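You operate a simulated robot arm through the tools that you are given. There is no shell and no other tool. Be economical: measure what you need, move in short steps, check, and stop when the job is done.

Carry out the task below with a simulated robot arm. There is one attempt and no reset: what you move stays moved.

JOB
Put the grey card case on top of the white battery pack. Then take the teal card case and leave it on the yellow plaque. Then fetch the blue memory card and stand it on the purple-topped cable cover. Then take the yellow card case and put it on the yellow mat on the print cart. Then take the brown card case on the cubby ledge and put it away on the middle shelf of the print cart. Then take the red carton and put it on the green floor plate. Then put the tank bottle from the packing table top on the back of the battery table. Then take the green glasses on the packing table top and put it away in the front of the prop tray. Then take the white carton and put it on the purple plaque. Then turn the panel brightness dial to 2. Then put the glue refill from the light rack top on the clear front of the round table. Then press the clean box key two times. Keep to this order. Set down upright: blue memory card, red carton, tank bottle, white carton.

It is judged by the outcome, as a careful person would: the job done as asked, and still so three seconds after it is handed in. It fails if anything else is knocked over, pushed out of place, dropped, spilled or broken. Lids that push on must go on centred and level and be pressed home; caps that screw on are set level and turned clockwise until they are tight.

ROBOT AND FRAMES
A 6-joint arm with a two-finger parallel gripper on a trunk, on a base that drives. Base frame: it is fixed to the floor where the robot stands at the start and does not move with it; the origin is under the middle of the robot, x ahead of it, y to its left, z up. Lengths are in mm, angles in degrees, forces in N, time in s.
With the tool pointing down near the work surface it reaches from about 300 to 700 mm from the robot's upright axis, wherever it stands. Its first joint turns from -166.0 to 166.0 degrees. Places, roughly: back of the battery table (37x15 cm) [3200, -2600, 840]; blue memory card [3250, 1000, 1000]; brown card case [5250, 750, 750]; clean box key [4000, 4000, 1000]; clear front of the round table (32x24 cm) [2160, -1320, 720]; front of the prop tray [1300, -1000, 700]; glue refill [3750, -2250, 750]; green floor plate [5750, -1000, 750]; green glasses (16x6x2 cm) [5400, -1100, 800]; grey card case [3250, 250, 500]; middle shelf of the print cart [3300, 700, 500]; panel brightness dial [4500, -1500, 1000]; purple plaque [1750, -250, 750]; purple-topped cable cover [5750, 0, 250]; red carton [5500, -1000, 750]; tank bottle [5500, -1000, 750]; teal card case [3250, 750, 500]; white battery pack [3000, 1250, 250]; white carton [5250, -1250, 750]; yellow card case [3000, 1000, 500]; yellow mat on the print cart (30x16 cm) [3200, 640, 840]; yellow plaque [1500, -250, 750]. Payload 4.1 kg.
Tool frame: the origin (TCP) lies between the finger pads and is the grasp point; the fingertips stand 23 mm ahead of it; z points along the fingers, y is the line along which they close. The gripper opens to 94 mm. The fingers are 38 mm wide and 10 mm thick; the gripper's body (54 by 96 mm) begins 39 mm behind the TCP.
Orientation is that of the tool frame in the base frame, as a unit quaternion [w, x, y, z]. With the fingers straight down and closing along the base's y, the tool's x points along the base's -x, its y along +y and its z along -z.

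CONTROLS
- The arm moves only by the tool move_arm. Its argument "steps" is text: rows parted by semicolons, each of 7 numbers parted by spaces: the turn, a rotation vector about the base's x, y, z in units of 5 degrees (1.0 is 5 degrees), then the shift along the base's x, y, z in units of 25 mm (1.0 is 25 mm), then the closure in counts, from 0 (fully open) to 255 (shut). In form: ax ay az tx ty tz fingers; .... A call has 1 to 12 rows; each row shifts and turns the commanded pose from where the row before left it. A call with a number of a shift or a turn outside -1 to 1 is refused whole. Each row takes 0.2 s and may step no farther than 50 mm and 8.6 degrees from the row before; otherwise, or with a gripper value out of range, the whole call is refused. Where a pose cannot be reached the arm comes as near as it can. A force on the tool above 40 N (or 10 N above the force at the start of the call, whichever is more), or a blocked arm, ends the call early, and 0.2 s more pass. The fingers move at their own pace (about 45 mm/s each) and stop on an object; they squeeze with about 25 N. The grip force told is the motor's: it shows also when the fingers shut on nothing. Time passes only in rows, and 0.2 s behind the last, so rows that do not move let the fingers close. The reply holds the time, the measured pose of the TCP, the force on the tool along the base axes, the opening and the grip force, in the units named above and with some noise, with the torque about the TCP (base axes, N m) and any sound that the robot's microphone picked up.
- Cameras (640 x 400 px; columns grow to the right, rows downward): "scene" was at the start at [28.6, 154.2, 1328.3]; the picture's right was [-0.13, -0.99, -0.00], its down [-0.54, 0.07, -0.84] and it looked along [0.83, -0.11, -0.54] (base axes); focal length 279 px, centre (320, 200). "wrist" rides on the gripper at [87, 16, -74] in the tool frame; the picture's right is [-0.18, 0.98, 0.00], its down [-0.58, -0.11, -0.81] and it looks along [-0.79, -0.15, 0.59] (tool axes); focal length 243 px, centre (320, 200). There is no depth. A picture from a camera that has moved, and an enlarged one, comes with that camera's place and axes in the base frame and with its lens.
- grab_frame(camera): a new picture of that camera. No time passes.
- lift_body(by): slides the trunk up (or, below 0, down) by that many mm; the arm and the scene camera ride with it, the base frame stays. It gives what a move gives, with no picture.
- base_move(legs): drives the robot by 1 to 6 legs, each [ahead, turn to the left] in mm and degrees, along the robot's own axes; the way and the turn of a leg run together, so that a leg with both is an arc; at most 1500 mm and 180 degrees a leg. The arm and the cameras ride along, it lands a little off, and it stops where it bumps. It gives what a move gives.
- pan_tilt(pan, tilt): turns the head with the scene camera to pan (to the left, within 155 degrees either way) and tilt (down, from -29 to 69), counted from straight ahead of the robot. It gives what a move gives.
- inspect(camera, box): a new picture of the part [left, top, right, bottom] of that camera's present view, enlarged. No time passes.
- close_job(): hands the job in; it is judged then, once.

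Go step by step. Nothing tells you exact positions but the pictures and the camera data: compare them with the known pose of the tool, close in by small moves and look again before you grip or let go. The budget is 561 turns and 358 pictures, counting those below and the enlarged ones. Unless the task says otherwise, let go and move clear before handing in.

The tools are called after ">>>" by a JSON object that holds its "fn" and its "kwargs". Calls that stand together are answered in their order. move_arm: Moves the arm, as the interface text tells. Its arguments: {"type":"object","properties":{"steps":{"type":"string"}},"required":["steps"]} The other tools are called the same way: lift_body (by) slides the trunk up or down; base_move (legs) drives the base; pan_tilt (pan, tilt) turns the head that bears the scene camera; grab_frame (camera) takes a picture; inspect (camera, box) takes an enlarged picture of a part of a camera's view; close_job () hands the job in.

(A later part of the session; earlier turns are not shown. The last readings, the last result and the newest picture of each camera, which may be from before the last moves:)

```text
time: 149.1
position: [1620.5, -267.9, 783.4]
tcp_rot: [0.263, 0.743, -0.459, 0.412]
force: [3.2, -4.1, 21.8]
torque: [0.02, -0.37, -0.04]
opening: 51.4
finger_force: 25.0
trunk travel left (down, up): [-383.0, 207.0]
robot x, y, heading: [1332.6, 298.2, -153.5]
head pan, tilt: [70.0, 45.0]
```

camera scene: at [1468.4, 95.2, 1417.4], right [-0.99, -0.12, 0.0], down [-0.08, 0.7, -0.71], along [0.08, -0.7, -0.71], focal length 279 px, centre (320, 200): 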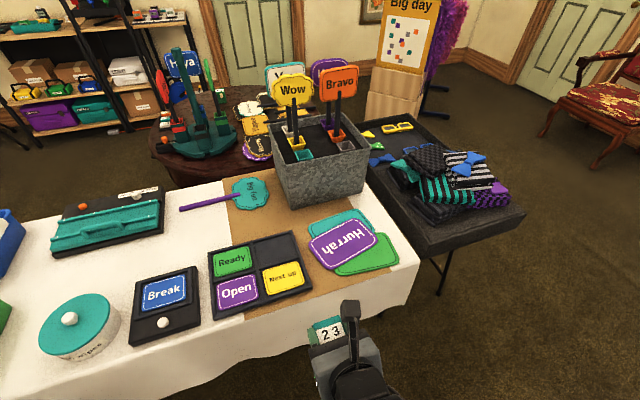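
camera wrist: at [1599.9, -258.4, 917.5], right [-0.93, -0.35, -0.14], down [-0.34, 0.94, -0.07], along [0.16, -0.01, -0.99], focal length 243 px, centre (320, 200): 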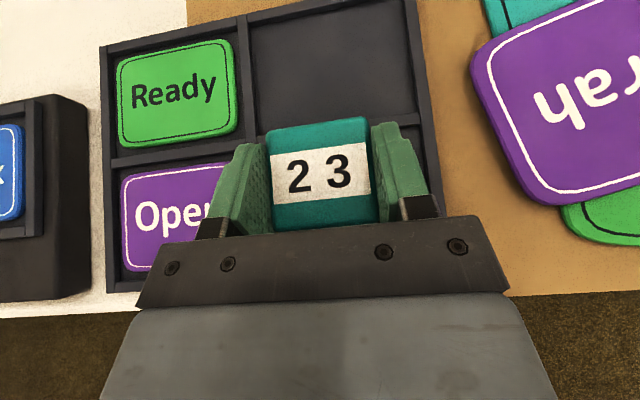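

Contact. I ease off slightly, open, and withdraw upward and back.

>>> {"fn": "move_arm", "kwargs": {"steps": "0 0 0 0 0 0.06 255;0 0 0 0 0 0 200;0 0 0 0 0 0 80;0 0 0 0 0 0 40;0 0 0 0 0 0 0;0 0 0 -0.2 0.4 0.5 0;0 0 0 -0.4 0.8 1 0;0 0 0 -0.4 0.8 1 0;0 0 0 -0.4 0.8 1 0"}}

>>> {"fn": "grab_frame", "kwargs": {"camera": "wrist"}}

>>> {"fn": "inspect", "kwargs": {"camera": "scene", "box": [200, 200, 360, 300]}}

```text
time: 151.1
position: [1580.6, -198.8, 866.9]
tcp_rot: [0.261, 0.745, -0.46, 0.407]
force: [1.0, -0.4, 0.4]
torque: [0.01, 0.01, 0.0]
opening: 93.8
finger_force: 0.0
trunk travel left (down, up): [-383.0, 207.0]
robot x, y, heading: [1331.5, 298.4, -153.0]
head pan, tilt: [70.0, 45.0]
```

```text
291 pictures are left
camera wrist: at [1561.8, -190.7, 979.7], right [-0.93, -0.35, -0.14], down [-0.34, 0.94, -0.06], along [0.16, -0.01, -0.99], focal length 243 px, centre (320, 200)
```

wrist: 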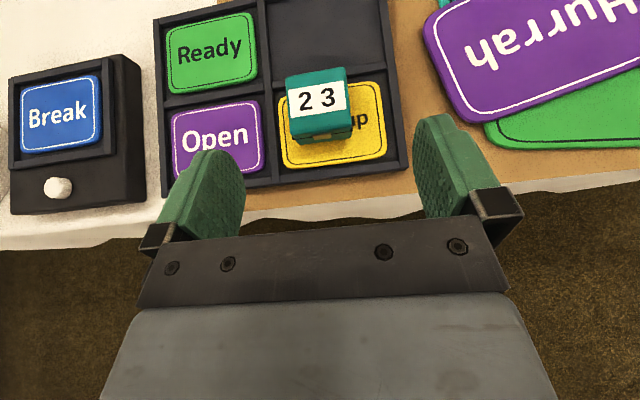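

```text
4.00 times, centred on (280, 250) of scene
camera zoom: at [1468.5, 95.1, 1417.4], right [-0.99, -0.12, 0.0], down [-0.08, 0.7, -0.71], along [0.08, -0.7, -0.71], focal length 1117 px, centre (480, 0)
```

zoom: 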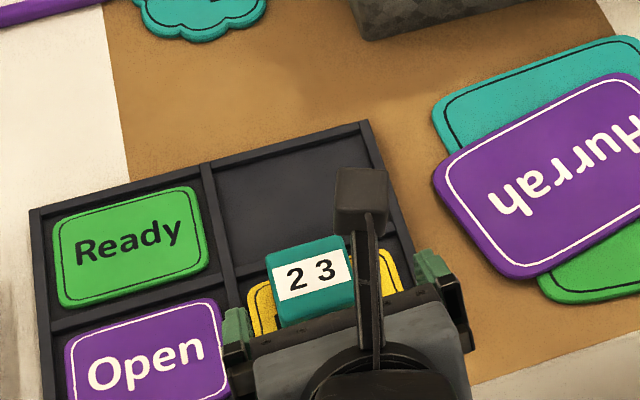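

The teal case rests on the yellow plaque. Now the blue memory card on the cart: I retract, bring the tool toward vertical, raise the trunk and back up to the cart.

>>> {"fn": "move_arm", "kwargs": {"steps": "0.901 0.4336 0 -0.448 0.894 0.3 0;0.901 0.4336 0 -0.448 0.894 0.3 0;0.901 0.4336 0 -0.448 0.894 0.3 0;0.901 0.4336 0 -0.448 0.894 0.3 0;0.901 0.4336 0 -0.448 0.894 0.3 0;0.901 0.4336 0 -0.448 0.894 0.3 0;0.901 0.4336 0 0 0 0.3 0;0.901 0.4336 0 0 0 0.3 0;0.901 0.4336 0 0 0 0.3 0;0.901 0.4336 0 0 0 0.3 0;0.901 0.4336 0 0 0 0.3 0;0.901 0.4336 0 0 0 0.3 0"}}

>>> {"fn": "lift_body", "kwargs": {"by": 180}}

>>> {"fn": "base_move", "kwargs": {"legs": [[0, -3.4], [-1330, 0]]}}

>>> {"fn": "pan_tilt", "kwargs": {"pan": 150, "tilt": 30}}

>>> {"fn": "grab_frame", "kwargs": {"camera": "scene"}}

```text
time: 153.9
position: [1517.1, -29.1, 874.7]
tcp_rot: [0.103, 0.828, -0.551, 0.003]
force: [-0.2, 0.2, -0.4]
torque: [0.0, 0.01, -0.01]
opening: 93.9
finger_force: 0.1
out of reach, approached as far as the arm can: row 7, 8, 9, 10, 11, 12
trunk travel left (down, up): [-383.0, 207.0]
robot x, y, heading: [1330.5, 292.2, -153.5]
head pan, tilt: [70.0, 45.0]
stopped in row 12: the arm was blocked; the commanded pose is now the measured one
```

```text
time: 155.9
position: [1518.3, -29.0, 1054.2]
tcp_rot: [0.103, 0.828, -0.552, 0.003]
force: [0.3, -0.4, 0.1]
torque: [-0.01, -0.03, 0.04]
opening: 94.0
finger_force: 0.1
trunk travel left (down, up): [-563.0, 27.0]
robot x, y, heading: [1332.6, 293.1, -153.2]
head pan, tilt: [70.0, 45.0]
```

```text
time: 162.9
position: [2709.4, 483.8, 1054.5]
tcp_rot: [0.103, 0.811, -0.576, -0.001]
force: [0.7, 0.5, -0.2]
torque: [0.02, 0.0, -0.04]
opening: 94.0
finger_force: 0.0
trunk travel left (down, up): [-563.0, 27.0]
robot x, y, heading: [2542.0, 823.0, -156.4]
head pan, tilt: [70.0, 45.0]
```

```text
time: 164.4
position: [2709.4, 484.7, 1054.6]
tcp_rot: [0.103, 0.811, -0.576, -0.001]
force: [-0.5, 0.1, 0.0]
torque: [0.0, 0.0, -0.01]
opening: 93.9
finger_force: 0.0
trunk travel left (down, up): [-563.0, 27.0]
robot x, y, heading: [2542.2, 821.8, -156.6]
head pan, tilt: [150.0, 30.0]
```

```text
289 pictures are left
camera scene: at [2753.0, 682.8, 1620.0], right [-0.12, -0.99, 0.0], down [-0.5, 0.06, -0.87], along [0.86, -0.1, -0.5], focal length 279 px, centre (320, 200)
```

scene: 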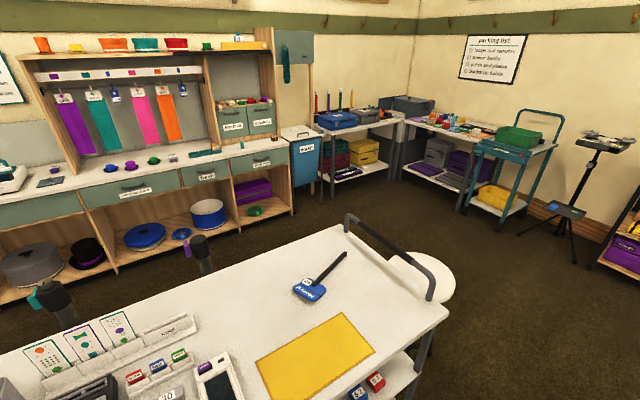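

I turn so that the arm points at the cart again and look at the memory cards.

>>> {"fn": "base_move", "kwargs": {"legs": [[0, 87]]}}

>>> {"fn": "pan_tilt", "kwargs": {"pan": 90, "tilt": 45}}

>>> {"fn": "grab_frame", "kwargs": {"camera": "scene"}}

>>> {"fn": "grab_frame", "kwargs": {"camera": "wrist"}}

```text
time: 168.5
position: [2894.4, 960.5, 1054.1]
tcp_rot: [0.075, 0.987, 0.124, 0.07]
force: [0.2, -1.1, 0.2]
torque: [-0.02, -0.02, -0.02]
opening: 93.8
finger_force: 0.0
trunk travel left (down, up): [-563.0, 27.0]
robot x, y, heading: [2542.9, 823.4, -71.4]
head pan, tilt: [150.0, 30.0]
```

```text
time: 169.8
position: [2893.8, 959.5, 1054.5]
tcp_rot: [0.075, 0.987, 0.125, 0.07]
force: [0.2, -1.0, 0.5]
torque: [0.04, -0.01, 0.01]
opening: 94.3
finger_force: 0.0
trunk travel left (down, up): [-563.0, 27.0]
robot x, y, heading: [2544.8, 823.2, -71.3]
head pan, tilt: [90.0, 45.0]
```

```text
288 pictures are left
camera scene: at [2757.7, 958.3, 1597.5], right [0.32, -0.95, 0.0], down [-0.67, -0.23, -0.71], along [0.67, 0.23, -0.71], focal length 279 px, centre (320, 200)
```

scene: 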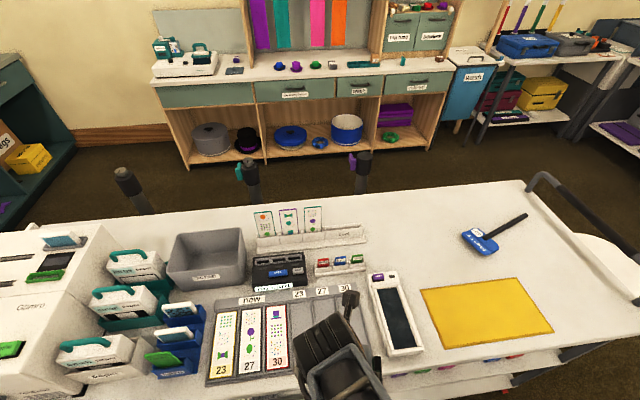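

```text
287 pictures are left
camera wrist: at [2970.0, 975.9, 1140.4], right [0.05, -0.99, 0.14], down [-0.71, 0.06, 0.7], along [-0.7, -0.14, -0.7], focal length 243 px, centre (320, 200)
```

wrist: 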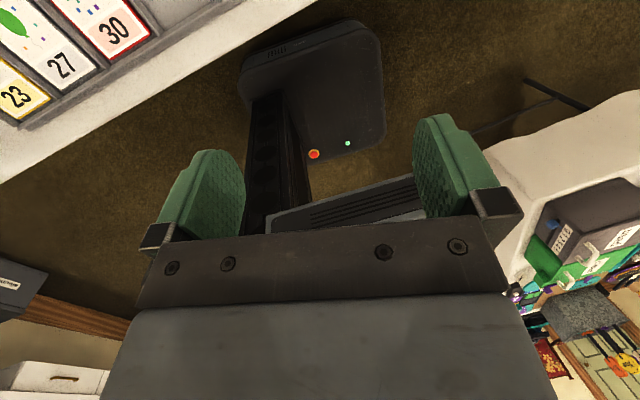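

>>> {"fn": "inspect", "kwargs": {"camera": "scene", "box": [240, 200, 400, 300]}}

>>> {"fn": "inspect", "kwargs": {"camera": "scene", "box": [305, 250, 375, 290]}}

```text
4.00 times, centred on (320, 250) of scene
camera zoom: at [2757.7, 958.3, 1597.5], right [0.32, -0.95, 0.0], down [-0.67, -0.23, -0.71], along [0.67, 0.23, -0.71], focal length 1117 px, centre (320, 0)
```

zoom: 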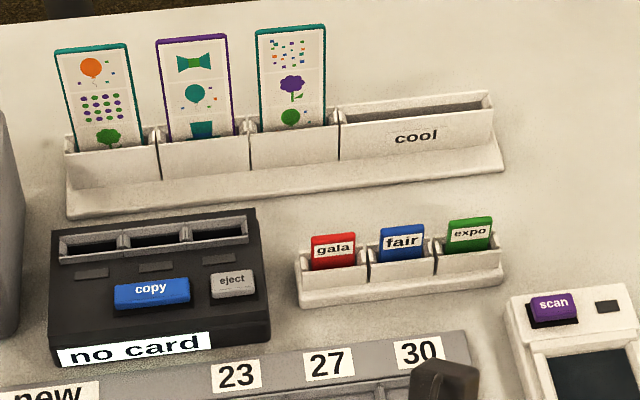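

```text
9.14 times, centred on (340, 270) of scene
camera zoom: at [2757.7, 958.3, 1597.5], right [0.32, -0.95, 0.0], down [-0.67, -0.23, -0.71], along [0.67, 0.23, -0.71], focal length 2554 px, centre (137, -440)
```

zoom: 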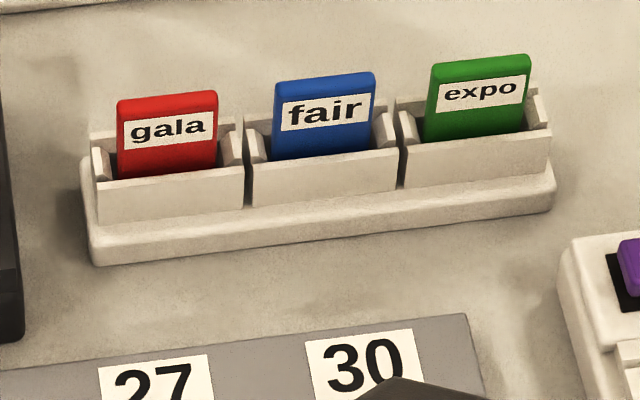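

The blue "fair" card stands in a pocket near (3201, 1048), about 33 mm wide. I make the tool vertical, yaw it to close across the card's thickness, and go above it.

>>> {"fn": "move_arm", "kwargs": {"steps": "0.755 0.905 0 0.4 0.1 0 0;0.755 0.905 0 0.4 0.1 0 0;0 0 1 0.61 0.174 0 0;0 0 1 0.61 0.174 0 0;0 0 1 0.61 0.174 0 0;0 0 1 0.61 0.174 0 0;0 0 1 0.61 0.174 0 0;0 0 1 0.61 0.174 0 0;0 0 1 0.61 0.174 0 0;0 0 1 0.61 0.174 0 0;0 0 1 0.61 0.174 0 0;0 0 1 0.61 0.174 0 0"}}

>>> {"fn": "move_arm", "kwargs": {"steps": "0 0 1 0.61 0.174 0 0;0 0 1 0.61 0.174 0 0;0 0 1 0.61 0.174 0 0;0 0 1 0.61 0.174 0 0;0 0 1 0.61 0.174 0 0;0 0 1 0.61 0.174 0 0;0 0 1 0.61 0.174 0 0;0 0 1 0.4 0.1 0 0;0 0 1 0.2 0 0 0;0 0 0.7 0 0 0 0"}}

>>> {"fn": "grab_frame", "kwargs": {"camera": "wrist"}}

>>> {"fn": "grab_frame", "kwargs": {"camera": "scene"}}

```text
time: 172.4
position: [2994.6, 1008.7, 995.9]
tcp_rot: [0.076, 0.84, 0.525, 0.11]
force: [0.0, -0.1, -0.2]
torque: [0.02, 0.03, -0.01]
opening: 94.1
finger_force: 0.0
out of reach, approached as far as the arm can: row 1, 2, 5, 6, 7, 8, 9, 10, 11, 12
trunk travel left (down, up): [-563.0, 27.0]
robot x, y, heading: [2543.1, 823.6, -71.2]
head pan, tilt: [90.0, 45.0]
```

```text
time: 174.6
position: [3004.6, 1050.1, 912.8]
tcp_rot: [0.092, 0.59, 0.789, 0.144]
force: [0.2, 0.1, -0.2]
torque: [0.05, 0.0, 0.0]
opening: 94.2
finger_force: 0.1
out of reach, approached as far as the arm can: row 1, 2, 3, 4, 5, 6, 7, 8, 9, 10
trunk travel left (down, up): [-563.0, 27.0]
robot x, y, heading: [2546.0, 821.7, -71.5]
head pan, tilt: [90.0, 45.0]
```

```text
284 pictures are left
camera wrist: at [2971.7, 1128.2, 990.9], right [0.94, 0.08, 0.33], down [-0.19, -0.68, 0.71], along [0.28, -0.73, -0.63], focal length 243 px, centre (320, 200)
```

wrist: 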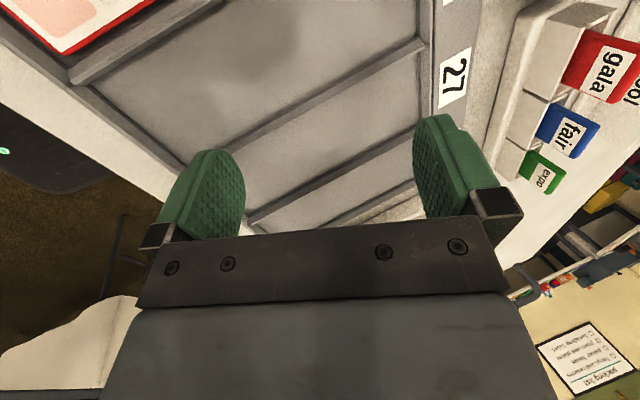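

```text
283 pictures are left
camera scene: at [2757.9, 958.3, 1597.4], right [0.32, -0.95, 0.0], down [-0.67, -0.23, -0.71], along [0.67, 0.23, -0.71], focal length 279 px, centre (320, 200)
```

scene: 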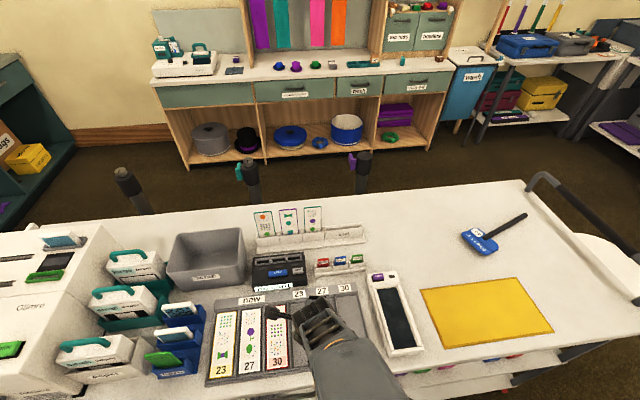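

The tool sank while turning; nothing was touched. I raise it and straighten it to vertical.

>>> {"fn": "move_arm", "kwargs": {"steps": "0 0 0 0 0 1 0;0 0 0 0 0 1 0;-0.35 0.92 0 0 0 1 0;-0.35 0.92 0 0 0 1 0;-0.35 0.92 0 0 0 1 0;-0.35 0.92 0 0 0 1 0"}}

```text
time: 176.2
position: [2974.9, 1002.1, 998.1]
tcp_rot: [0.101, 0.635, 0.766, -0.013]
force: [-0.3, 0.2, 0.4]
torque: [0.0, -0.01, -0.05]
opening: 94.1
finger_force: 0.1
out of reach, approached as far as the arm can: row 2, 3, 4, 5, 6
trunk travel left (down, up): [-563.0, 27.0]
robot x, y, heading: [2541.7, 817.9, -71.3]
head pan, tilt: [90.0, 45.0]
stopped in row 6: the arm was blocked; the commanded pose is now the measured one
```

The wrist is near a limit in this rolled state. I unroll it further toward the original side, where vertical poses worked.

>>> {"fn": "move_arm", "kwargs": {"steps": "0 0 1 0 0 0.5 0;0 0 1 0 0 0.5 0;0 0 1 0 0 0.5 0;0 0 1 0 0 0.5 0;0 0 1 0 0 0.5 0;0 0 1 0 0 0 0;0 0 1 0 0 0 0;0 0 1 0 0 0 0;0 0 1 0 0 0 0;0 0 1 0 0 0 0;0 0 1 0 0 0 0;0 0 1 0 0 0 0"}}

>>> {"fn": "move_arm", "kwargs": {"steps": "0 0 1 0 0 0 0;0 0 1 0 0 0 0;0 0 1 0 0 0 0;0 0 1 0 0 0 0;0 0 1 0 0 0 0;0 0 1 0 0 0 0;0 0 1 0 0 0 0;0 0 1 0 0 0 0"}}

```text
time: 179.0
position: [2929.3, 988.4, 988.0]
tcp_rot: [0.12, 0.197, 0.972, 0.035]
force: [0.4, 0.3, 0.3]
torque: [0.0, -0.03, -0.03]
opening: 93.9
finger_force: 0.0
out of reach, approached as far as the arm can: row 3, 4, 5, 6, 7, 8, 9, 10, 11, 12
trunk travel left (down, up): [-563.0, 27.0]
robot x, y, heading: [2543.7, 822.1, -71.6]
head pan, tilt: [90.0, 45.0]
stopped in row 12: the arm was blocked; the commanded pose is now the measured one
```

```text
time: 181.0
position: [2881.3, 972.3, 926.6]
tcp_rot: [0.123, -0.093, 0.987, 0.046]
force: [0.6, 0.5, 0.7]
torque: [-0.01, -0.06, 0.0]
opening: 93.9
finger_force: 0.0
out of reach, approached as far as the arm can: row 1, 2, 3, 4, 5, 6, 7, 8
trunk travel left (down, up): [-563.0, 27.0]
robot x, y, heading: [2542.8, 824.5, -71.4]
head pan, tilt: [90.0, 45.0]
stopped in row 8: the arm was blocked; the commanded pose is now the measured one
```

>>> {"fn": "pan_tilt", "kwargs": {"pan": 60, "tilt": 60}}

>>> {"fn": "grab_frame", "kwargs": {"camera": "scene"}}

```text
time: 181.9
position: [2879.5, 972.8, 927.8]
tcp_rot: [0.122, -0.093, 0.987, 0.045]
force: [-0.5, -0.7, -0.5]
torque: [0.0, -0.01, 0.03]
opening: 93.9
finger_force: 0.1
trunk travel left (down, up): [-563.0, 27.0]
robot x, y, heading: [2541.7, 820.9, -71.5]
head pan, tilt: [60.0, 60.0]
```

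```text
282 pictures are left
camera scene: at [2746.0, 919.1, 1578.0], right [-0.2, -0.98, 0.0], down [-0.85, 0.17, -0.5], along [0.49, -0.1, -0.87], focal length 279 px, centre (320, 200)
```

scene: 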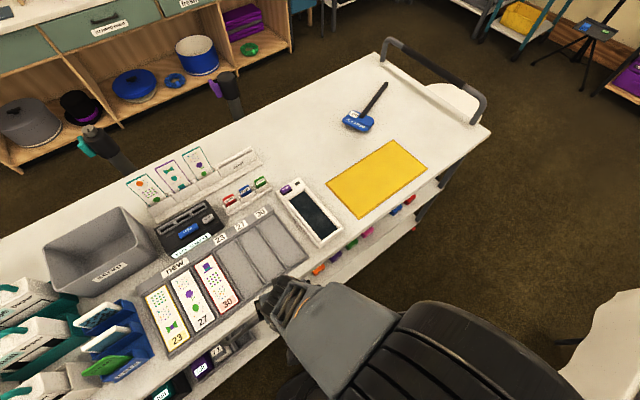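

I move outward to a comfortable radius first, straightening to vertical as I go.

>>> {"fn": "move_arm", "kwargs": {"steps": "0 0 0 0.5 0.2 1 0;0 0 0 0.8 0.36 1 0;0 0 0 0.8 0.36 1 0;0 0 0 0.8 0.36 0.5 0;0 0 0 0.8 0.36 0 0;-0.438 0.9 0 0.5 0.2 0 0;-0.438 0.9 0 0 0 0 0;-0.438 0.9 0 0 0 0 0"}}

```text
time: 183.9
position: [2940.8, 995.0, 948.7]
tcp_rot: [0.095, -0.031, 0.995, -0.015]
force: [0.7, 0.2, 0.3]
torque: [0.04, 0.0, 0.01]
opening: 94.1
finger_force: 0.0
out of reach, approached as far as the arm can: row 1, 2, 3, 4, 5, 6, 7, 8
trunk travel left (down, up): [-563.0, 27.0]
robot x, y, heading: [2542.2, 822.1, -71.2]
head pan, tilt: [60.0, 60.0]
stopped in row 8: the arm was blocked; the commanded pose is now the measured one
```

>>> {"fn": "move_arm", "kwargs": {"steps": "0 0 0 0 0 1 0;0 0 0 0 0 1 0;0 0 0 0 0 1 0"}}

>>> {"fn": "move_arm", "kwargs": {"steps": "0 0 -1 0 0 0 0;0 0 -1 0 0 0 0;0 0 -1 0 0 0 0;0 0 -1 0 0 0 0;0 0 -1 0 0 0 0;0 0 -1 0 0 0 0"}}

```text
time: 184.7
position: [2930.0, 982.3, 998.0]
tcp_rot: [0.096, -0.019, 0.995, -0.032]
force: [0.2, -0.6, 0.4]
torque: [0.02, -0.01, 0.01]
opening: 94.2
finger_force: 0.0
out of reach, approached as far as the arm can: row 1, 2, 3
trunk travel left (down, up): [-563.0, 27.0]
robot x, y, heading: [2542.1, 822.2, -71.3]
head pan, tilt: [60.0, 60.0]
```

```text
time: 186.1
position: [2936.3, 980.7, 1010.9]
tcp_rot: [0.094, 0.25, 0.963, -0.032]
force: [0.3, 0.5, -1.0]
torque: [0.04, 0.03, -0.05]
opening: 93.9
finger_force: 0.0
out of reach, approached as far as the arm can: row 1
trunk travel left (down, up): [-563.0, 27.0]
robot x, y, heading: [2546.2, 823.1, -71.3]
head pan, tilt: [60.0, 60.0]
```

Turning back the other way frees it. I test vertical here.

>>> {"fn": "move_arm", "kwargs": {"steps": "0.63 0.96 0 0 0 0 0;0.63 0.96 0 0 0 0 0;0 0 0 0 0 0 0"}}

```text
time: 186.9
position: [2936.3, 980.7, 1009.1]
tcp_rot: [0.093, 0.249, 0.964, -0.034]
force: [-0.3, 0.6, -0.2]
torque: [0.0, -0.03, 0.05]
opening: 94.0
finger_force: 0.1
out of reach, approached as far as the arm can: row 1, 2
trunk travel left (down, up): [-563.0, 27.0]
robot x, y, heading: [2542.8, 822.2, -71.5]
head pan, tilt: [60.0, 60.0]
```

Vertical isn't reachable in this wrist branch. I'll turn away from the cart, tilt the tool forward as when I rolled it, and roll it back the same way.

>>> {"fn": "base_move", "kwargs": {"legs": [[0, -60]]}}

>>> {"fn": "move_arm", "kwargs": {"steps": "-0.42 -0.88 0.18 0.32 -0.235 0 0;-0.42 -0.88 0.18 0.32 -0.235 0 0;-0.42 -0.88 0.18 0.32 -0.235 0 0;-0.42 -0.88 0.18 0.32 -0.235 0 0;-0.42 -0.88 0.18 0.32 -0.235 0 0;-0.42 -0.88 0.18 0.32 -0.235 0 0;-0.42 -0.88 0.18 0.32 -0.235 0 0;-0.42 -0.88 0.18 0.32 -0.235 0 0"}}

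```text
time: 190.0
position: [2870.6, 555.4, 1007.4]
tcp_rot: [0.061, 0.703, 0.704, -0.078]
force: [0.1, 0.5, 0.4]
torque: [0.03, -0.03, 0.0]
opening: 94.0
finger_force: 0.2
trunk travel left (down, up): [-563.0, 27.0]
robot x, y, heading: [2549.8, 822.8, -132.6]
head pan, tilt: [60.0, 60.0]
```

```text
time: 191.8
position: [2922.4, 509.1, 1006.9]
tcp_rot: [0.347, 0.646, 0.68, 0.016]
force: [-0.3, 0.5, -0.6]
torque: [-0.04, -0.02, 0.0]
opening: 93.8
finger_force: 0.0
out of reach, approached as far as the arm can: row 7, 8
trunk travel left (down, up): [-563.0, 27.0]
robot x, y, heading: [2545.4, 822.5, -132.5]
head pan, tilt: [60.0, 60.0]
```

>>> {"fn": "move_arm", "kwargs": {"steps": "-0.493 0.427 0.757 0 0 0 0;-0.493 0.427 0.757 0 0 0 0;-0.493 0.427 0.757 0 0 0 0;-0.493 0.427 0.757 0 0 0 0;-0.493 0.427 0.757 0 0 0 0;-0.493 0.427 0.757 0 0 0 0;-0.493 0.427 0.757 0 0 0 0;-0.493 0.427 0.757 0 0 0 0;-0.493 0.427 0.757 0 0 0 0;-0.493 0.427 0.757 0 0 0 0"}}

```text
time: 194.0
position: [2924.6, 510.7, 1007.4]
tcp_rot: [0.321, 0.299, 0.889, -0.133]
force: [0.3, -0.1, 0.2]
torque: [-0.01, -0.01, -0.01]
opening: 93.8
finger_force: 0.0
trunk travel left (down, up): [-563.0, 27.0]
robot x, y, heading: [2545.4, 822.8, -132.7]
head pan, tilt: [60.0, 60.0]
```

Unrolled without complaint. Now straighten to vertical.

>>> {"fn": "move_arm", "kwargs": {"steps": "0.657 0.754 0 0 0 0 0;0.657 0.754 0 0 0 0 0;0.657 0.754 0 0 0 0 0;0.657 0.754 0 0 0 0 0;0.657 0.754 0 0 0 0 0;0.657 0.754 0 0 0 0 0;0.657 0.754 0 0 0 0 0;0.657 0.754 0 0 0 0 0"}}

```text
time: 195.8
position: [2903.4, 543.2, 965.5]
tcp_rot: [0.047, 0.326, 0.94, -0.085]
force: [-0.8, 0.3, -0.7]
torque: [-0.03, 0.02, 0.02]
opening: 94.1
finger_force: 0.1
out of reach, approached as far as the arm can: row 2, 5, 6, 7, 8
trunk travel left (down, up): [-563.0, 27.0]
robot x, y, heading: [2543.7, 822.9, -132.5]
head pan, tilt: [60.0, 60.0]
```

The remaining limit is likely the camera mast on my left side: the arm works badly when swung left. I swing the arm round to the robot's front here in the open.

>>> {"fn": "move_arm", "kwargs": {"steps": "0 0 -0.6 -0.605 -0.738 0 0;0 0 -0.6 -0.643 -0.705 0 0;0 0 -0.6 -0.679 -0.67 0 0;0 0 -0.6 -0.713 -0.634 0 0;0 0 -0.6 -0.7455 -0.596 0 0;0 0 -0.6 -0.7757 -0.556 0 0;0 0 -0.6 -0.8036 -0.5146 0 0;0 0 -0.6 -0.8295 -0.4718 0 0;0 0 -0.6 -0.853 -0.4277 0 0;0 0 -0.6 -0.8743 -0.3825 0 0;0 0 -0.6 -0.8931 -0.3362 0 0;0 0 -0.6 -0.9095 -0.289 0 0"}}

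>>> {"fn": "move_arm", "kwargs": {"steps": "0 0 -0.6 -0.9234 -0.241 0 0;0 0 -0.6 -0.9347 -0.1924 0 0;0 0 -0.6 -0.9435 -0.1431 0 0;0 0 -0.6 -0.9497 -0.0936 0 0;0 0 -0.6 -0.9533 -0.0438 0 0;0 0 -0.6 -0.9543 0.0062 0 0;0 0 -0.6 -0.9527 0.0561 0 0;0 0 -0.6 -0.9484 0.1059 0 0;0 0 -0.6 -0.9415 0.1554 0 0;0 0 -0.6 -0.9322 0.2044 0 0;0 0 -0.6 -0.9202 0.2529 0 0;0 0 -0.6 -0.9056 0.3007 0 0"}}

```text
time: 198.4
position: [2673.1, 393.3, 962.2]
tcp_rot: [0.016, 0.597, 0.796, -0.094]
force: [-0.5, -0.3, -0.2]
torque: [0.02, 0.01, -0.01]
opening: 94.0
finger_force: 0.0
trunk travel left (down, up): [-563.0, 27.0]
robot x, y, heading: [2546.4, 820.1, -132.5]
head pan, tilt: [60.0, 60.0]
```

```text
time: 201.0
position: [2389.0, 399.9, 960.3]
tcp_rot: [-0.014, 0.813, 0.574, -0.094]
force: [0.4, -0.5, -0.7]
torque: [0.01, -0.02, 0.02]
opening: 93.8
finger_force: 0.0
trunk travel left (down, up): [-563.0, 27.0]
robot x, y, heading: [2544.6, 819.4, -132.3]
head pan, tilt: [60.0, 60.0]
```

>>> {"fn": "move_arm", "kwargs": {"steps": "0.49 -0.97 0 0 0 0 0;0.49 -0.97 0 0 0 0.5 0;0 0 0 0 0 1 0;0 0 0 0 0 1 0"}}

```text
time: 202.0
position: [2396.0, 410.4, 995.9]
tcp_rot: [-0.021, 0.814, 0.574, -0.088]
force: [-0.1, 0.0, 0.1]
torque: [-0.01, 0.01, -0.01]
opening: 93.8
finger_force: 0.2
out of reach, approached as far as the arm can: row 1, 2, 3, 4
trunk travel left (down, up): [-563.0, 27.0]
robot x, y, heading: [2540.1, 822.4, -132.3]
head pan, tilt: [60.0, 60.0]
```

The wrist is stuck in a flipped branch (forearm roll at its limit). I'll unwind it in the open aisle: swing the tool out sideways, round to the front, then down. First turn away from the furniture.

>>> {"fn": "base_move", "kwargs": {"legs": [[0, -90]]}}

>>> {"fn": "move_arm", "kwargs": {"steps": "0.94 -0.342 0 0.15 0.41 0.4 0;0.94 -0.342 0 0.15 0.41 0.4 0;0.94 -0.342 0 0.15 0.41 0.4 0;0.94 -0.342 0 0.15 0.41 0.4 0;0.94 -0.342 0 0.15 0.41 0.4 0;0.94 -0.342 0 0.15 0.41 0.4 0;0.94 -0.342 0 0.15 0.41 0.4 0;0.94 -0.342 0 0.15 0.41 0.4 0;0.94 -0.342 0 0.15 0.41 0.4 0;0.94 -0.342 0 0.15 0.41 0.4 0;0.94 -0.342 0 0.15 0.41 0.4 0;0.94 -0.342 0 0.15 0.41 0.4 0"}}

```text
time: 206.2
position: [2132.0, 973.4, 995.2]
tcp_rot: [-0.077, 0.981, -0.173, -0.047]
force: [0.6, 0.3, 0.5]
torque: [-0.01, 0.02, 0.02]
opening: 94.1
finger_force: 0.1
trunk travel left (down, up): [-563.0, 27.0]
robot x, y, heading: [2540.5, 824.2, 137.3]
head pan, tilt: [60.0, 60.0]
```

```text
time: 208.8
position: [2178.2, 1094.0, 1116.4]
tcp_rot: [-0.558, 0.82, -0.116, 0.047]
force: [0.3, 0.7, -0.3]
torque: [0.0, 0.01, -0.05]
opening: 94.1
finger_force: 0.1
trunk travel left (down, up): [-563.0, 27.0]
robot x, y, heading: [2545.2, 822.3, 137.2]
head pan, tilt: [60.0, 60.0]
```

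>>> {"fn": "move_arm", "kwargs": {"steps": "0 0 1 -0.45 -0.21 0 0;0 0 1 -0.45 -0.21 0 0;0 0 1 -0.45 -0.21 0 0;0 0 1 -0.45 -0.21 0 0;0 0 1 -0.45 -0.21 0 0;0 0 1 -0.45 -0.21 0 0;0 0 1 -0.45 -0.21 0 0;0 0 1 -0.45 -0.21 0 0;0 0 1 -0.45 -0.21 0 0;0 0 1 -0.45 -0.21 0 0;0.342 0.94 1 -0.45 -0.21 0.2 0;0.342 0.94 1 -0.45 -0.21 0.2 0"}}

>>> {"fn": "move_arm", "kwargs": {"steps": "0.342 0.94 1 -0.45 -0.21 0.3 0;0.342 0.94 1 -0.45 -0.21 0.3 0;0.342 0.94 1 -0.45 -0.21 0.3 0;0.342 0.94 1 -0.45 -0.21 0.3 0;0.342 0.94 0 0 0 0.3 0;0.342 0.94 0 0 0 0.3 0"}}

```text
time: 211.4
position: [2041.9, 1032.6, 1123.9]
tcp_rot: [-0.547, 0.733, 0.273, -0.297]
force: [-0.7, -1.1, -0.5]
torque: [-0.03, 0.0, 0.0]
opening: 94.2
finger_force: 0.0
trunk travel left (down, up): [-563.0, 27.0]
robot x, y, heading: [2545.4, 821.8, 137.0]
head pan, tilt: [60.0, 60.0]
```

```text
time: 212.8
position: [1999.6, 1010.7, 1172.5]
tcp_rot: [0.609, -0.526, -0.286, 0.521]
force: [-0.1, -0.4, 0.0]
torque: [0.0, 0.0, 0.0]
opening: 93.8
finger_force: 0.0
trunk travel left (down, up): [-563.0, 27.0]
robot x, y, heading: [2539.6, 826.4, 137.1]
head pan, tilt: [60.0, 60.0]
```

Now pitch straight down to vertical.

>>> {"fn": "move_arm", "kwargs": {"steps": "-0.342 -0.94 0 0.2 -0.07 -0.38 0;-0.342 -0.94 0 0.2 -0.07 -0.38 0;-0.342 -0.94 0 0.2 -0.07 -0.38 0;-0.342 -0.94 0 0.2 -0.07 -0.38 0;-0.342 -0.94 0 0.2 -0.07 -0.38 0;-0.342 -0.94 0 0.2 -0.07 -0.38 0;-0.342 -0.94 0 0.2 -0.07 -0.38 0;-0.342 -0.94 0 0.2 -0.07 -0.38 0;-0.342 -0.94 0 0.2 -0.07 -0.38 0;-0.342 -0.94 0 0.2 -0.07 -0.38 0;-0.342 -0.94 0 0.2 -0.07 -0.38 0;-0.342 -0.94 0 0.2 -0.07 -0.38 0"}}

>>> {"fn": "move_arm", "kwargs": {"steps": "-0.342 -0.94 0 0.2 -0.07 -0.38 0;-0.342 -0.94 0 0.2 -0.07 -0.38 0;-0.342 -0.94 0 0.2 -0.07 -0.2 0;-0.342 -0.94 0 0.2 -0.07 -0.1 0;-0.342 -0.94 0 0.2 -0.07 0 0;-0.342 -0.94 0 0.2 -0.07 0 0;-0.342 -0.94 0 0.2 -0.07 0 0;-0.342 -0.94 0 0.2 -0.07 0 0;-0.342 -0.94 0 0.2 -0.07 0 0"}}

```text
time: 215.4
position: [2058.6, 989.4, 1056.2]
tcp_rot: [-0.302, 0.804, 0.446, -0.252]
force: [0.5, 0.2, 0.5]
torque: [-0.02, 0.02, -0.02]
opening: 94.1
finger_force: 0.1
trunk travel left (down, up): [-563.0, 27.0]
robot x, y, heading: [2547.5, 822.5, 137.3]
head pan, tilt: [60.0, 60.0]
```

```text
time: 217.4
position: [2092.3, 949.8, 1021.2]
tcp_rot: [-0.011, 0.861, 0.498, -0.107]
force: [-0.2, 0.2, 0.5]
torque: [0.02, 0.01, 0.01]
opening: 93.9
finger_force: 0.0
out of reach, approached as far as the arm can: row 3, 4, 5, 6
trunk travel left (down, up): [-563.0, 27.0]
robot x, y, heading: [2543.6, 827.1, 137.0]
head pan, tilt: [60.0, 60.0]
```

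>>> {"fn": "move_arm", "kwargs": {"steps": "0.34 -0.75 0 0 0 0 0;0.34 -0.75 0 0 0 0 0;0.34 -0.75 0 0 0 0 0;0 0 0 0 0 0 0"}}

```text
time: 218.4
position: [2092.0, 950.0, 1022.7]
tcp_rot: [-0.001, 0.866, 0.501, 0.001]
force: [-0.3, 0.0, 0.7]
torque: [-0.01, -0.06, 0.02]
opening: 94.1
finger_force: 0.1
trunk travel left (down, up): [-563.0, 27.0]
robot x, y, heading: [2542.5, 825.3, 137.3]
head pan, tilt: [60.0, 60.0]
```

Vertical is restored, with the wrist already turned for the card grasp. I turn back to the cart and come a little closer.

>>> {"fn": "base_move", "kwargs": {"legs": [[0, -145], [80, 0]]}}

>>> {"fn": "pan_tilt", "kwargs": {"pan": 28, "tilt": 50}}

>>> {"fn": "grab_frame", "kwargs": {"camera": "scene"}}

>>> {"fn": "grab_frame", "kwargs": {"camera": "wrist"}}

```text
time: 225.5
position: [3066.9, 951.1, 1021.2]
tcp_rot: [0.001, 0.729, -0.685, 0.001]
force: [-0.5, 0.1, -0.1]
torque: [-0.01, 0.01, 0.02]
opening: 94.0
finger_force: 0.1
trunk travel left (down, up): [-563.0, 27.0]
robot x, y, heading: [2620.0, 811.7, -9.3]
head pan, tilt: [60.0, 60.0]
```

```text
time: 226.5
position: [3067.5, 951.4, 1021.9]
tcp_rot: [0.0, 0.729, -0.684, 0.001]
force: [0.4, 0.4, 0.3]
torque: [-0.01, 0.01, 0.02]
opening: 94.1
finger_force: 0.1
trunk travel left (down, up): [-563.0, 27.0]
robot x, y, heading: [2624.1, 812.0, -9.5]
head pan, tilt: [28.0, 50.0]
```

```text
281 pictures are left
camera scene: at [2660.2, 1008.0, 1590.5], right [0.32, -0.95, 0.0], down [-0.73, -0.24, -0.64], along [0.61, 0.2, -0.77], focal length 279 px, centre (320, 200)
```

scene: 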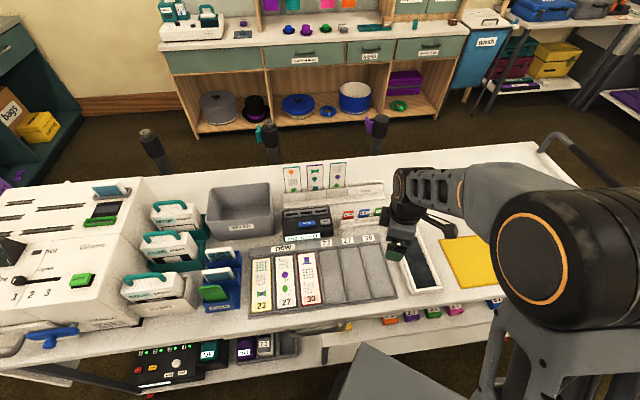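

```text
280 pictures are left
camera wrist: at [3057.0, 864.0, 1095.4], right [-0.99, 0.12, 0.0], down [0.07, 0.59, 0.81], along [0.1, 0.8, -0.59], focal length 243 px, centre (320, 200)
```

wrist: 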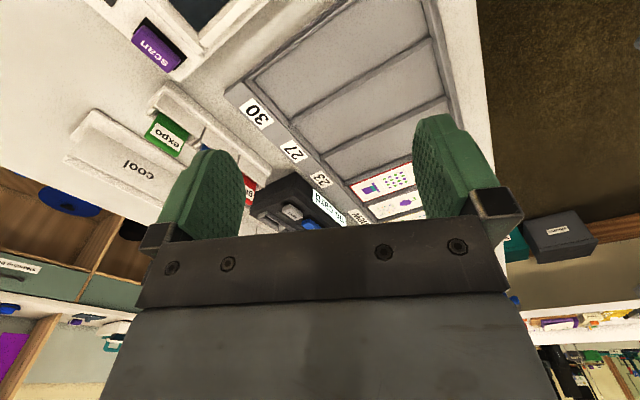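

>>> {"fn": "inspect", "kwargs": {"camera": "scene", "box": [325, 195, 405, 245]}}

```text
8.00 times, centred on (365, 220) of scene
camera zoom: at [2660.2, 1008.0, 1590.5], right [0.32, -0.95, 0.0], down [-0.73, -0.24, -0.64], along [0.61, 0.2, -0.77], focal length 2235 px, centre (-40, 40)
```

zoom: 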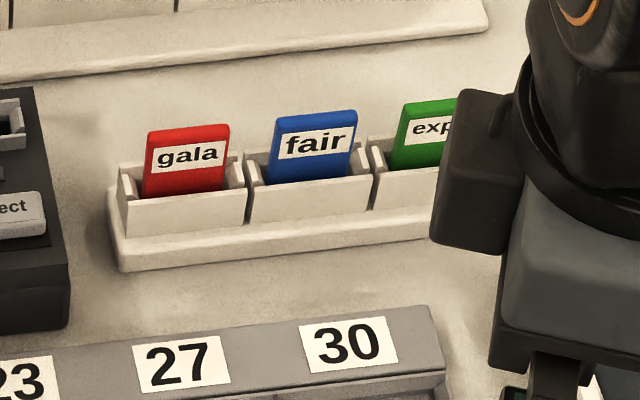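

The card's top is at about (3200, 1045, 920). I move above it with the closing line across its thickness.

>>> {"fn": "move_arm", "kwargs": {"steps": "0 0 0.75 0.887 0.627 -0.2 0;0 0 0.75 0.887 0.627 -0.2 0;0 0 0.75 0.887 0.627 -0.2 0;0 0 0.75 0.887 0.627 -0.2 0;0 0 0.75 0.887 0.627 -0.2 0;0 0 0.75 0.887 0.627 -0.2 0"}}

>>> {"fn": "grab_frame", "kwargs": {"camera": "wrist"}}

>>> {"fn": "inspect", "kwargs": {"camera": "scene", "box": [305, 170, 425, 245]}}

```text
time: 227.9
position: [3201.4, 1046.3, 994.3]
tcp_rot: [0.0, 0.849, -0.528, 0.0]
force: [0.4, 0.0, 0.6]
torque: [0.0, 0.03, -0.03]
opening: 93.8
finger_force: 0.1
trunk travel left (down, up): [-563.0, 27.0]
robot x, y, heading: [2621.3, 807.1, -9.3]
head pan, tilt: [28.0, 50.0]
```

```text
278 pictures are left
camera wrist: at [3226.8, 962.3, 1068.8], right [-0.96, -0.27, 0.0], down [-0.16, 0.57, 0.81], along [-0.22, 0.78, -0.59], focal length 243 px, centre (320, 200)
```

wrist: 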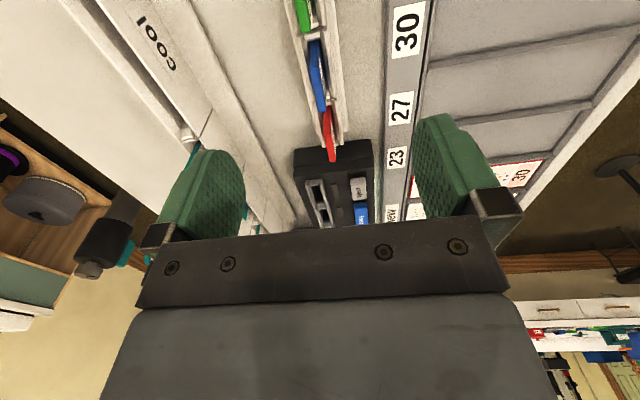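

```text
5.33 times, centred on (365, 208) of scene
camera zoom: at [2660.6, 1008.3, 1590.5], right [0.32, -0.95, 0.0], down [-0.73, -0.24, -0.64], along [0.61, 0.2, -0.77], focal length 1490 px, centre (80, 160)
```

zoom: 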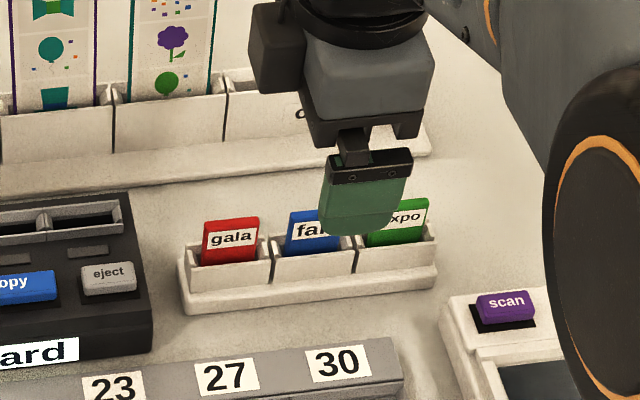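

The card lies about 8 mm nearer to me along the row. I narrow the fingers, correct and descend.

>>> {"fn": "move_arm", "kwargs": {"steps": "0 0 0 0.13 -0.29 0 110;0 0 0 0 0 -1 110;0 0 0 0 0 -1 110;0 0 0 0 0 0 110"}}

>>> {"fn": "grab_frame", "kwargs": {"camera": "wrist"}}

>>> {"fn": "inspect", "kwargs": {"camera": "scene", "box": [325, 190, 405, 240]}}

```text
time: 228.9
position: [3202.9, 1038.7, 943.2]
tcp_rot: [0.0, 0.849, -0.529, 0.002]
force: [-0.2, -0.5, 0.0]
torque: [0.01, 0.02, 0.01]
opening: 53.5
finger_force: 0.0
trunk travel left (down, up): [-563.0, 27.0]
robot x, y, heading: [2618.9, 809.1, -9.4]
head pan, tilt: [28.0, 50.0]
```

```text
276 pictures are left
camera wrist: at [3227.6, 953.6, 1017.1], right [-0.96, -0.27, 0.0], down [-0.16, 0.57, 0.81], along [-0.21, 0.78, -0.59], focal length 243 px, centre (320, 200)
```

wrist: 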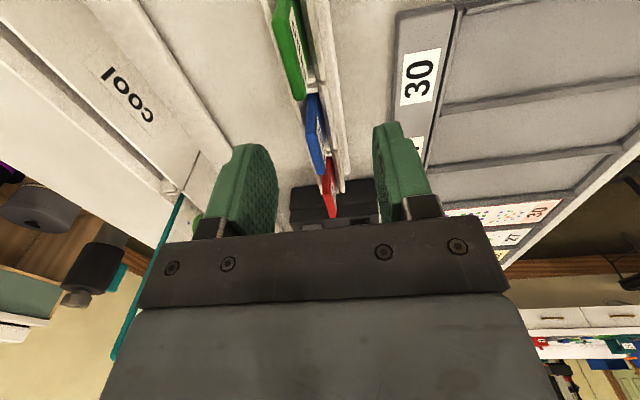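

```text
8.00 times, centred on (365, 215) of scene
camera zoom: at [2660.3, 1008.0, 1590.6], right [0.32, -0.95, 0.0], down [-0.73, -0.24, -0.64], along [0.61, 0.2, -0.77], focal length 2235 px, centre (-40, 80)
```

zoom: 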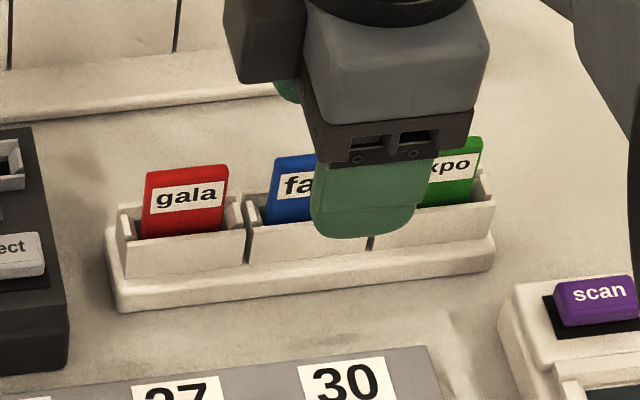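

The scene view shows the card about 12 mm further along the row than the fingers. I shift and descend to straddle it.

>>> {"fn": "move_arm", "kwargs": {"steps": "0 0 0 0 0.48 0 110;0 0 0 0 0 -0.5 110;0 0 0 0 0 0 110"}}

>>> {"fn": "grab_frame", "kwargs": {"camera": "wrist"}}

>>> {"fn": "inspect", "kwargs": {"camera": "scene", "box": [325, 190, 405, 240]}}

```text
time: 229.7
position: [3202.0, 1050.0, 928.5]
tcp_rot: [0.001, 0.849, -0.529, 0.0]
force: [0.5, 0.0, 0.3]
torque: [-0.02, 0.0, 0.03]
opening: 53.5
finger_force: 0.0
trunk travel left (down, up): [-563.0, 27.0]
robot x, y, heading: [2619.2, 807.7, -9.4]
head pan, tilt: [28.0, 50.0]
```

```text
274 pictures are left
camera wrist: at [3226.4, 965.3, 1002.8], right [-0.96, -0.27, 0.0], down [-0.16, 0.57, 0.81], along [-0.21, 0.78, -0.59], focal length 243 px, centre (320, 200)
```

wrist: 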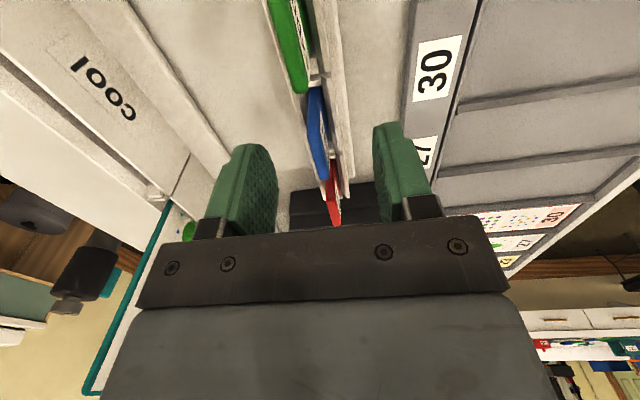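

```text
8.00 times, centred on (365, 215) of scene
camera zoom: at [2660.3, 1007.9, 1590.6], right [0.32, -0.95, 0.0], down [-0.73, -0.24, -0.64], along [0.61, 0.2, -0.77], focal length 2235 px, centre (-40, 80)
```

zoom: 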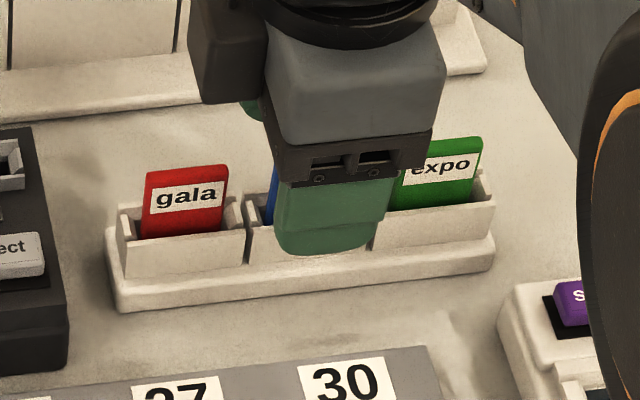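

>>> {"fn": "move_arm", "kwargs": {"steps": "0 0 0 -0.06 0.15 -0.4 110;0 0 0 0 0 -0.4 110;0 0 0 0 0 0 180;0 0 0 0 0 0 255;0 0 0 0 0 0 255;0 0 0 0 0 0 255"}}

>>> {"fn": "grab_frame", "kwargs": {"camera": "wrist"}}

>>> {"fn": "inspect", "kwargs": {"camera": "scene", "box": [325, 190, 405, 240]}}

```text
time: 231.1
position: [3199.2, 1052.7, 909.1]
tcp_rot: [0.001, 0.849, -0.528, 0.001]
force: [-12.7, -7.0, 0.6]
torque: [0.22, 0.88, 1.39]
opening: 20.8
finger_force: 44.6
trunk travel left (down, up): [-563.0, 27.0]
robot x, y, heading: [2619.6, 812.3, -9.5]
head pan, tilt: [28.0, 50.0]
```

```text
272 pictures are left
camera wrist: at [3224.8, 968.5, 982.8], right [-0.96, -0.27, 0.0], down [-0.16, 0.57, 0.81], along [-0.22, 0.78, -0.59], focal length 243 px, centre (320, 200)
```

wrist: 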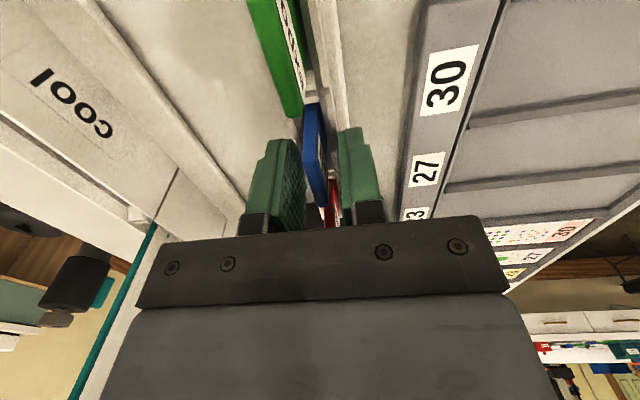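

```text
8.00 times, centred on (365, 215) of scene
camera zoom: at [2658.6, 1007.0, 1590.7], right [0.32, -0.95, 0.0], down [-0.73, -0.24, -0.64], along [0.61, 0.2, -0.77], focal length 2235 px, centre (-40, 80)
```

zoom: 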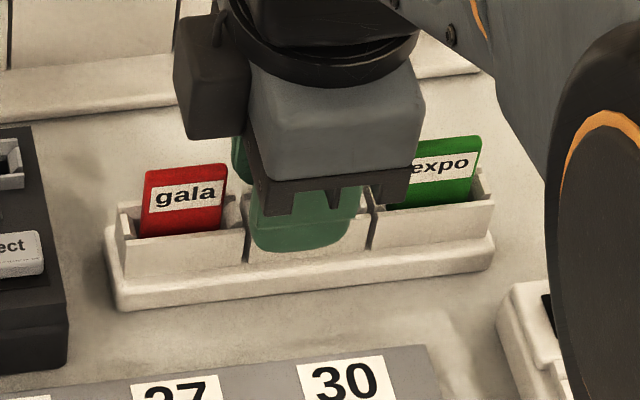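

The front finger closed on the pocket wall. I open, go 12 mm higher and grip only the card.

>>> {"fn": "move_arm", "kwargs": {"steps": "0 0 0 0 0 0 110;0 0 0 0 0 0 110;0 0 0 0 0 0.5 110;0 0 0 0.05 -0.02 0 160;0 0 0 0 0 0 220;0 0 0 0 0 0 255;0 0 0 0 0 0 255"}}

>>> {"fn": "inspect", "kwargs": {"camera": "scene", "box": [325, 190, 405, 240]}}

>>> {"fn": "inspect", "kwargs": {"camera": "wrist", "box": [240, 80, 420, 240]}}

```text
time: 232.7
position: [3203.0, 1054.7, 920.9]
tcp_rot: [0.001, 0.849, -0.529, 0.0]
force: [-5.2, -1.8, 0.3]
torque: [-0.11, 0.16, 0.01]
opening: 4.6
finger_force: 25.3
trunk travel left (down, up): [-563.0, 27.0]
robot x, y, heading: [2625.4, 810.0, -9.7]
head pan, tilt: [28.0, 50.0]
```

```text
8.00 times, centred on (365, 215) of scene
camera zoom: at [2659.7, 1007.8, 1590.6], right [0.32, -0.95, 0.0], down [-0.73, -0.24, -0.64], along [0.61, 0.2, -0.77], focal length 2235 px, centre (-40, 80)
```

zoom: 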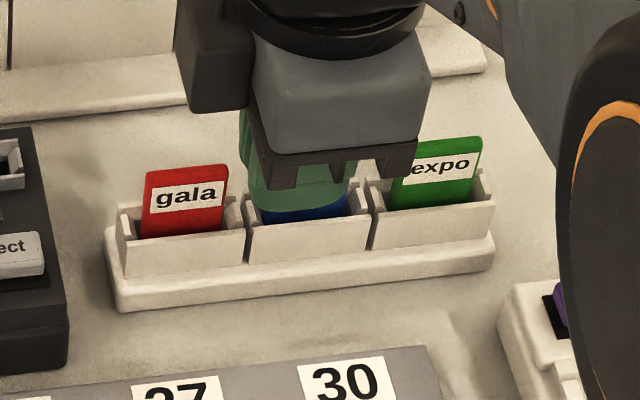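

```text
2.50 times, centred on (330, 160) of wrist
camera zoom: at [3227.1, 969.1, 995.0], right [-0.96, -0.27, 0.0], down [-0.16, 0.57, 0.81], along [-0.21, 0.78, -0.59], focal length 606 px, centre (295, 300)
```

zoom: 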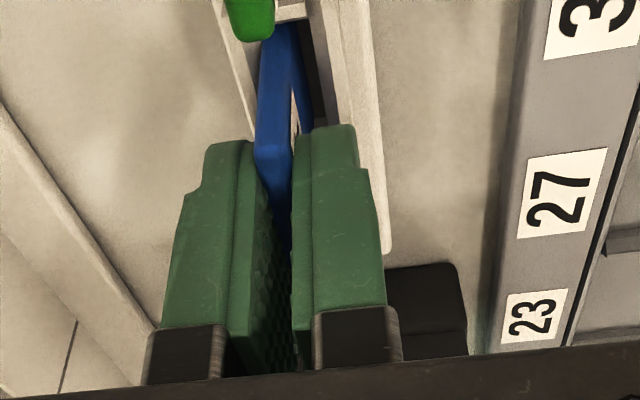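

The card is held (4.6 mm thick). I lift it straight up.

>>> {"fn": "move_arm", "kwargs": {"steps": "0 0 0 0 0 0.5 255;0 0 0 0 0 1 255;0 0 0 0 0 1 255;0 0 0 0 0 1 255;0 0 0 0 0 0 255"}}

>>> {"fn": "inspect", "kwargs": {"camera": "scene", "box": [305, 170, 425, 245]}}

>>> {"fn": "inspect", "kwargs": {"camera": "wrist", "box": [220, 60, 440, 240]}}

```text
time: 233.9
position: [3205.4, 1053.3, 1009.1]
tcp_rot: [0.0, 0.849, -0.529, 0.001]
force: [0.2, -0.5, 0.2]
torque: [0.01, -0.01, -0.04]
opening: 4.8
finger_force: 24.8
trunk travel left (down, up): [-563.0, 27.0]
robot x, y, heading: [2620.8, 807.3, -9.5]
head pan, tilt: [28.0, 50.0]
```

```text
5.33 times, centred on (365, 208) of scene
camera zoom: at [2660.3, 1008.0, 1590.5], right [0.32, -0.95, 0.0], down [-0.73, -0.24, -0.64], along [0.61, 0.2, -0.77], focal length 1490 px, centre (80, 160)
```

zoom: 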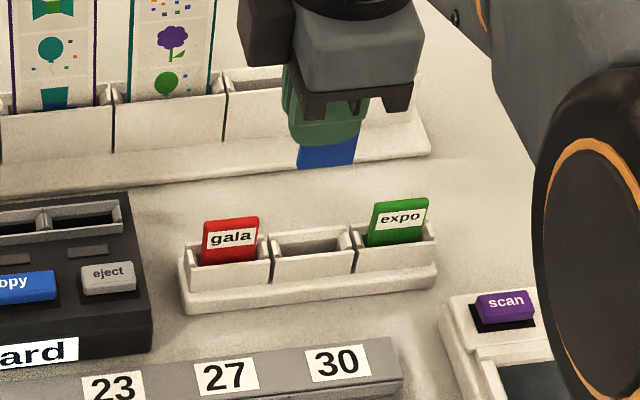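

```text
2.22 times, centred on (330, 150) of wrist
camera zoom: at [3229.0, 969.7, 1083.2], right [-0.96, -0.27, 0.0], down [-0.16, 0.57, 0.81], along [-0.21, 0.78, -0.59], focal length 539 px, centre (298, 311)
```

zoom: 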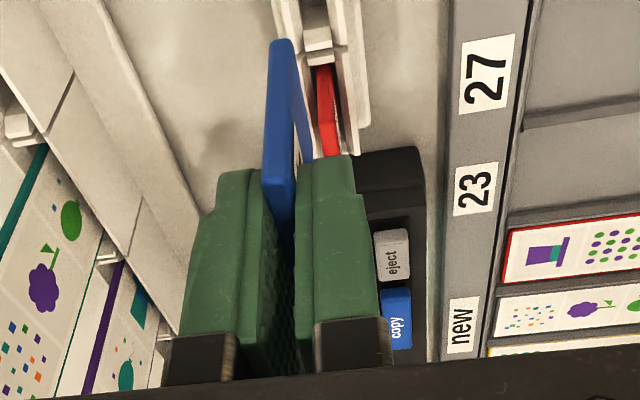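

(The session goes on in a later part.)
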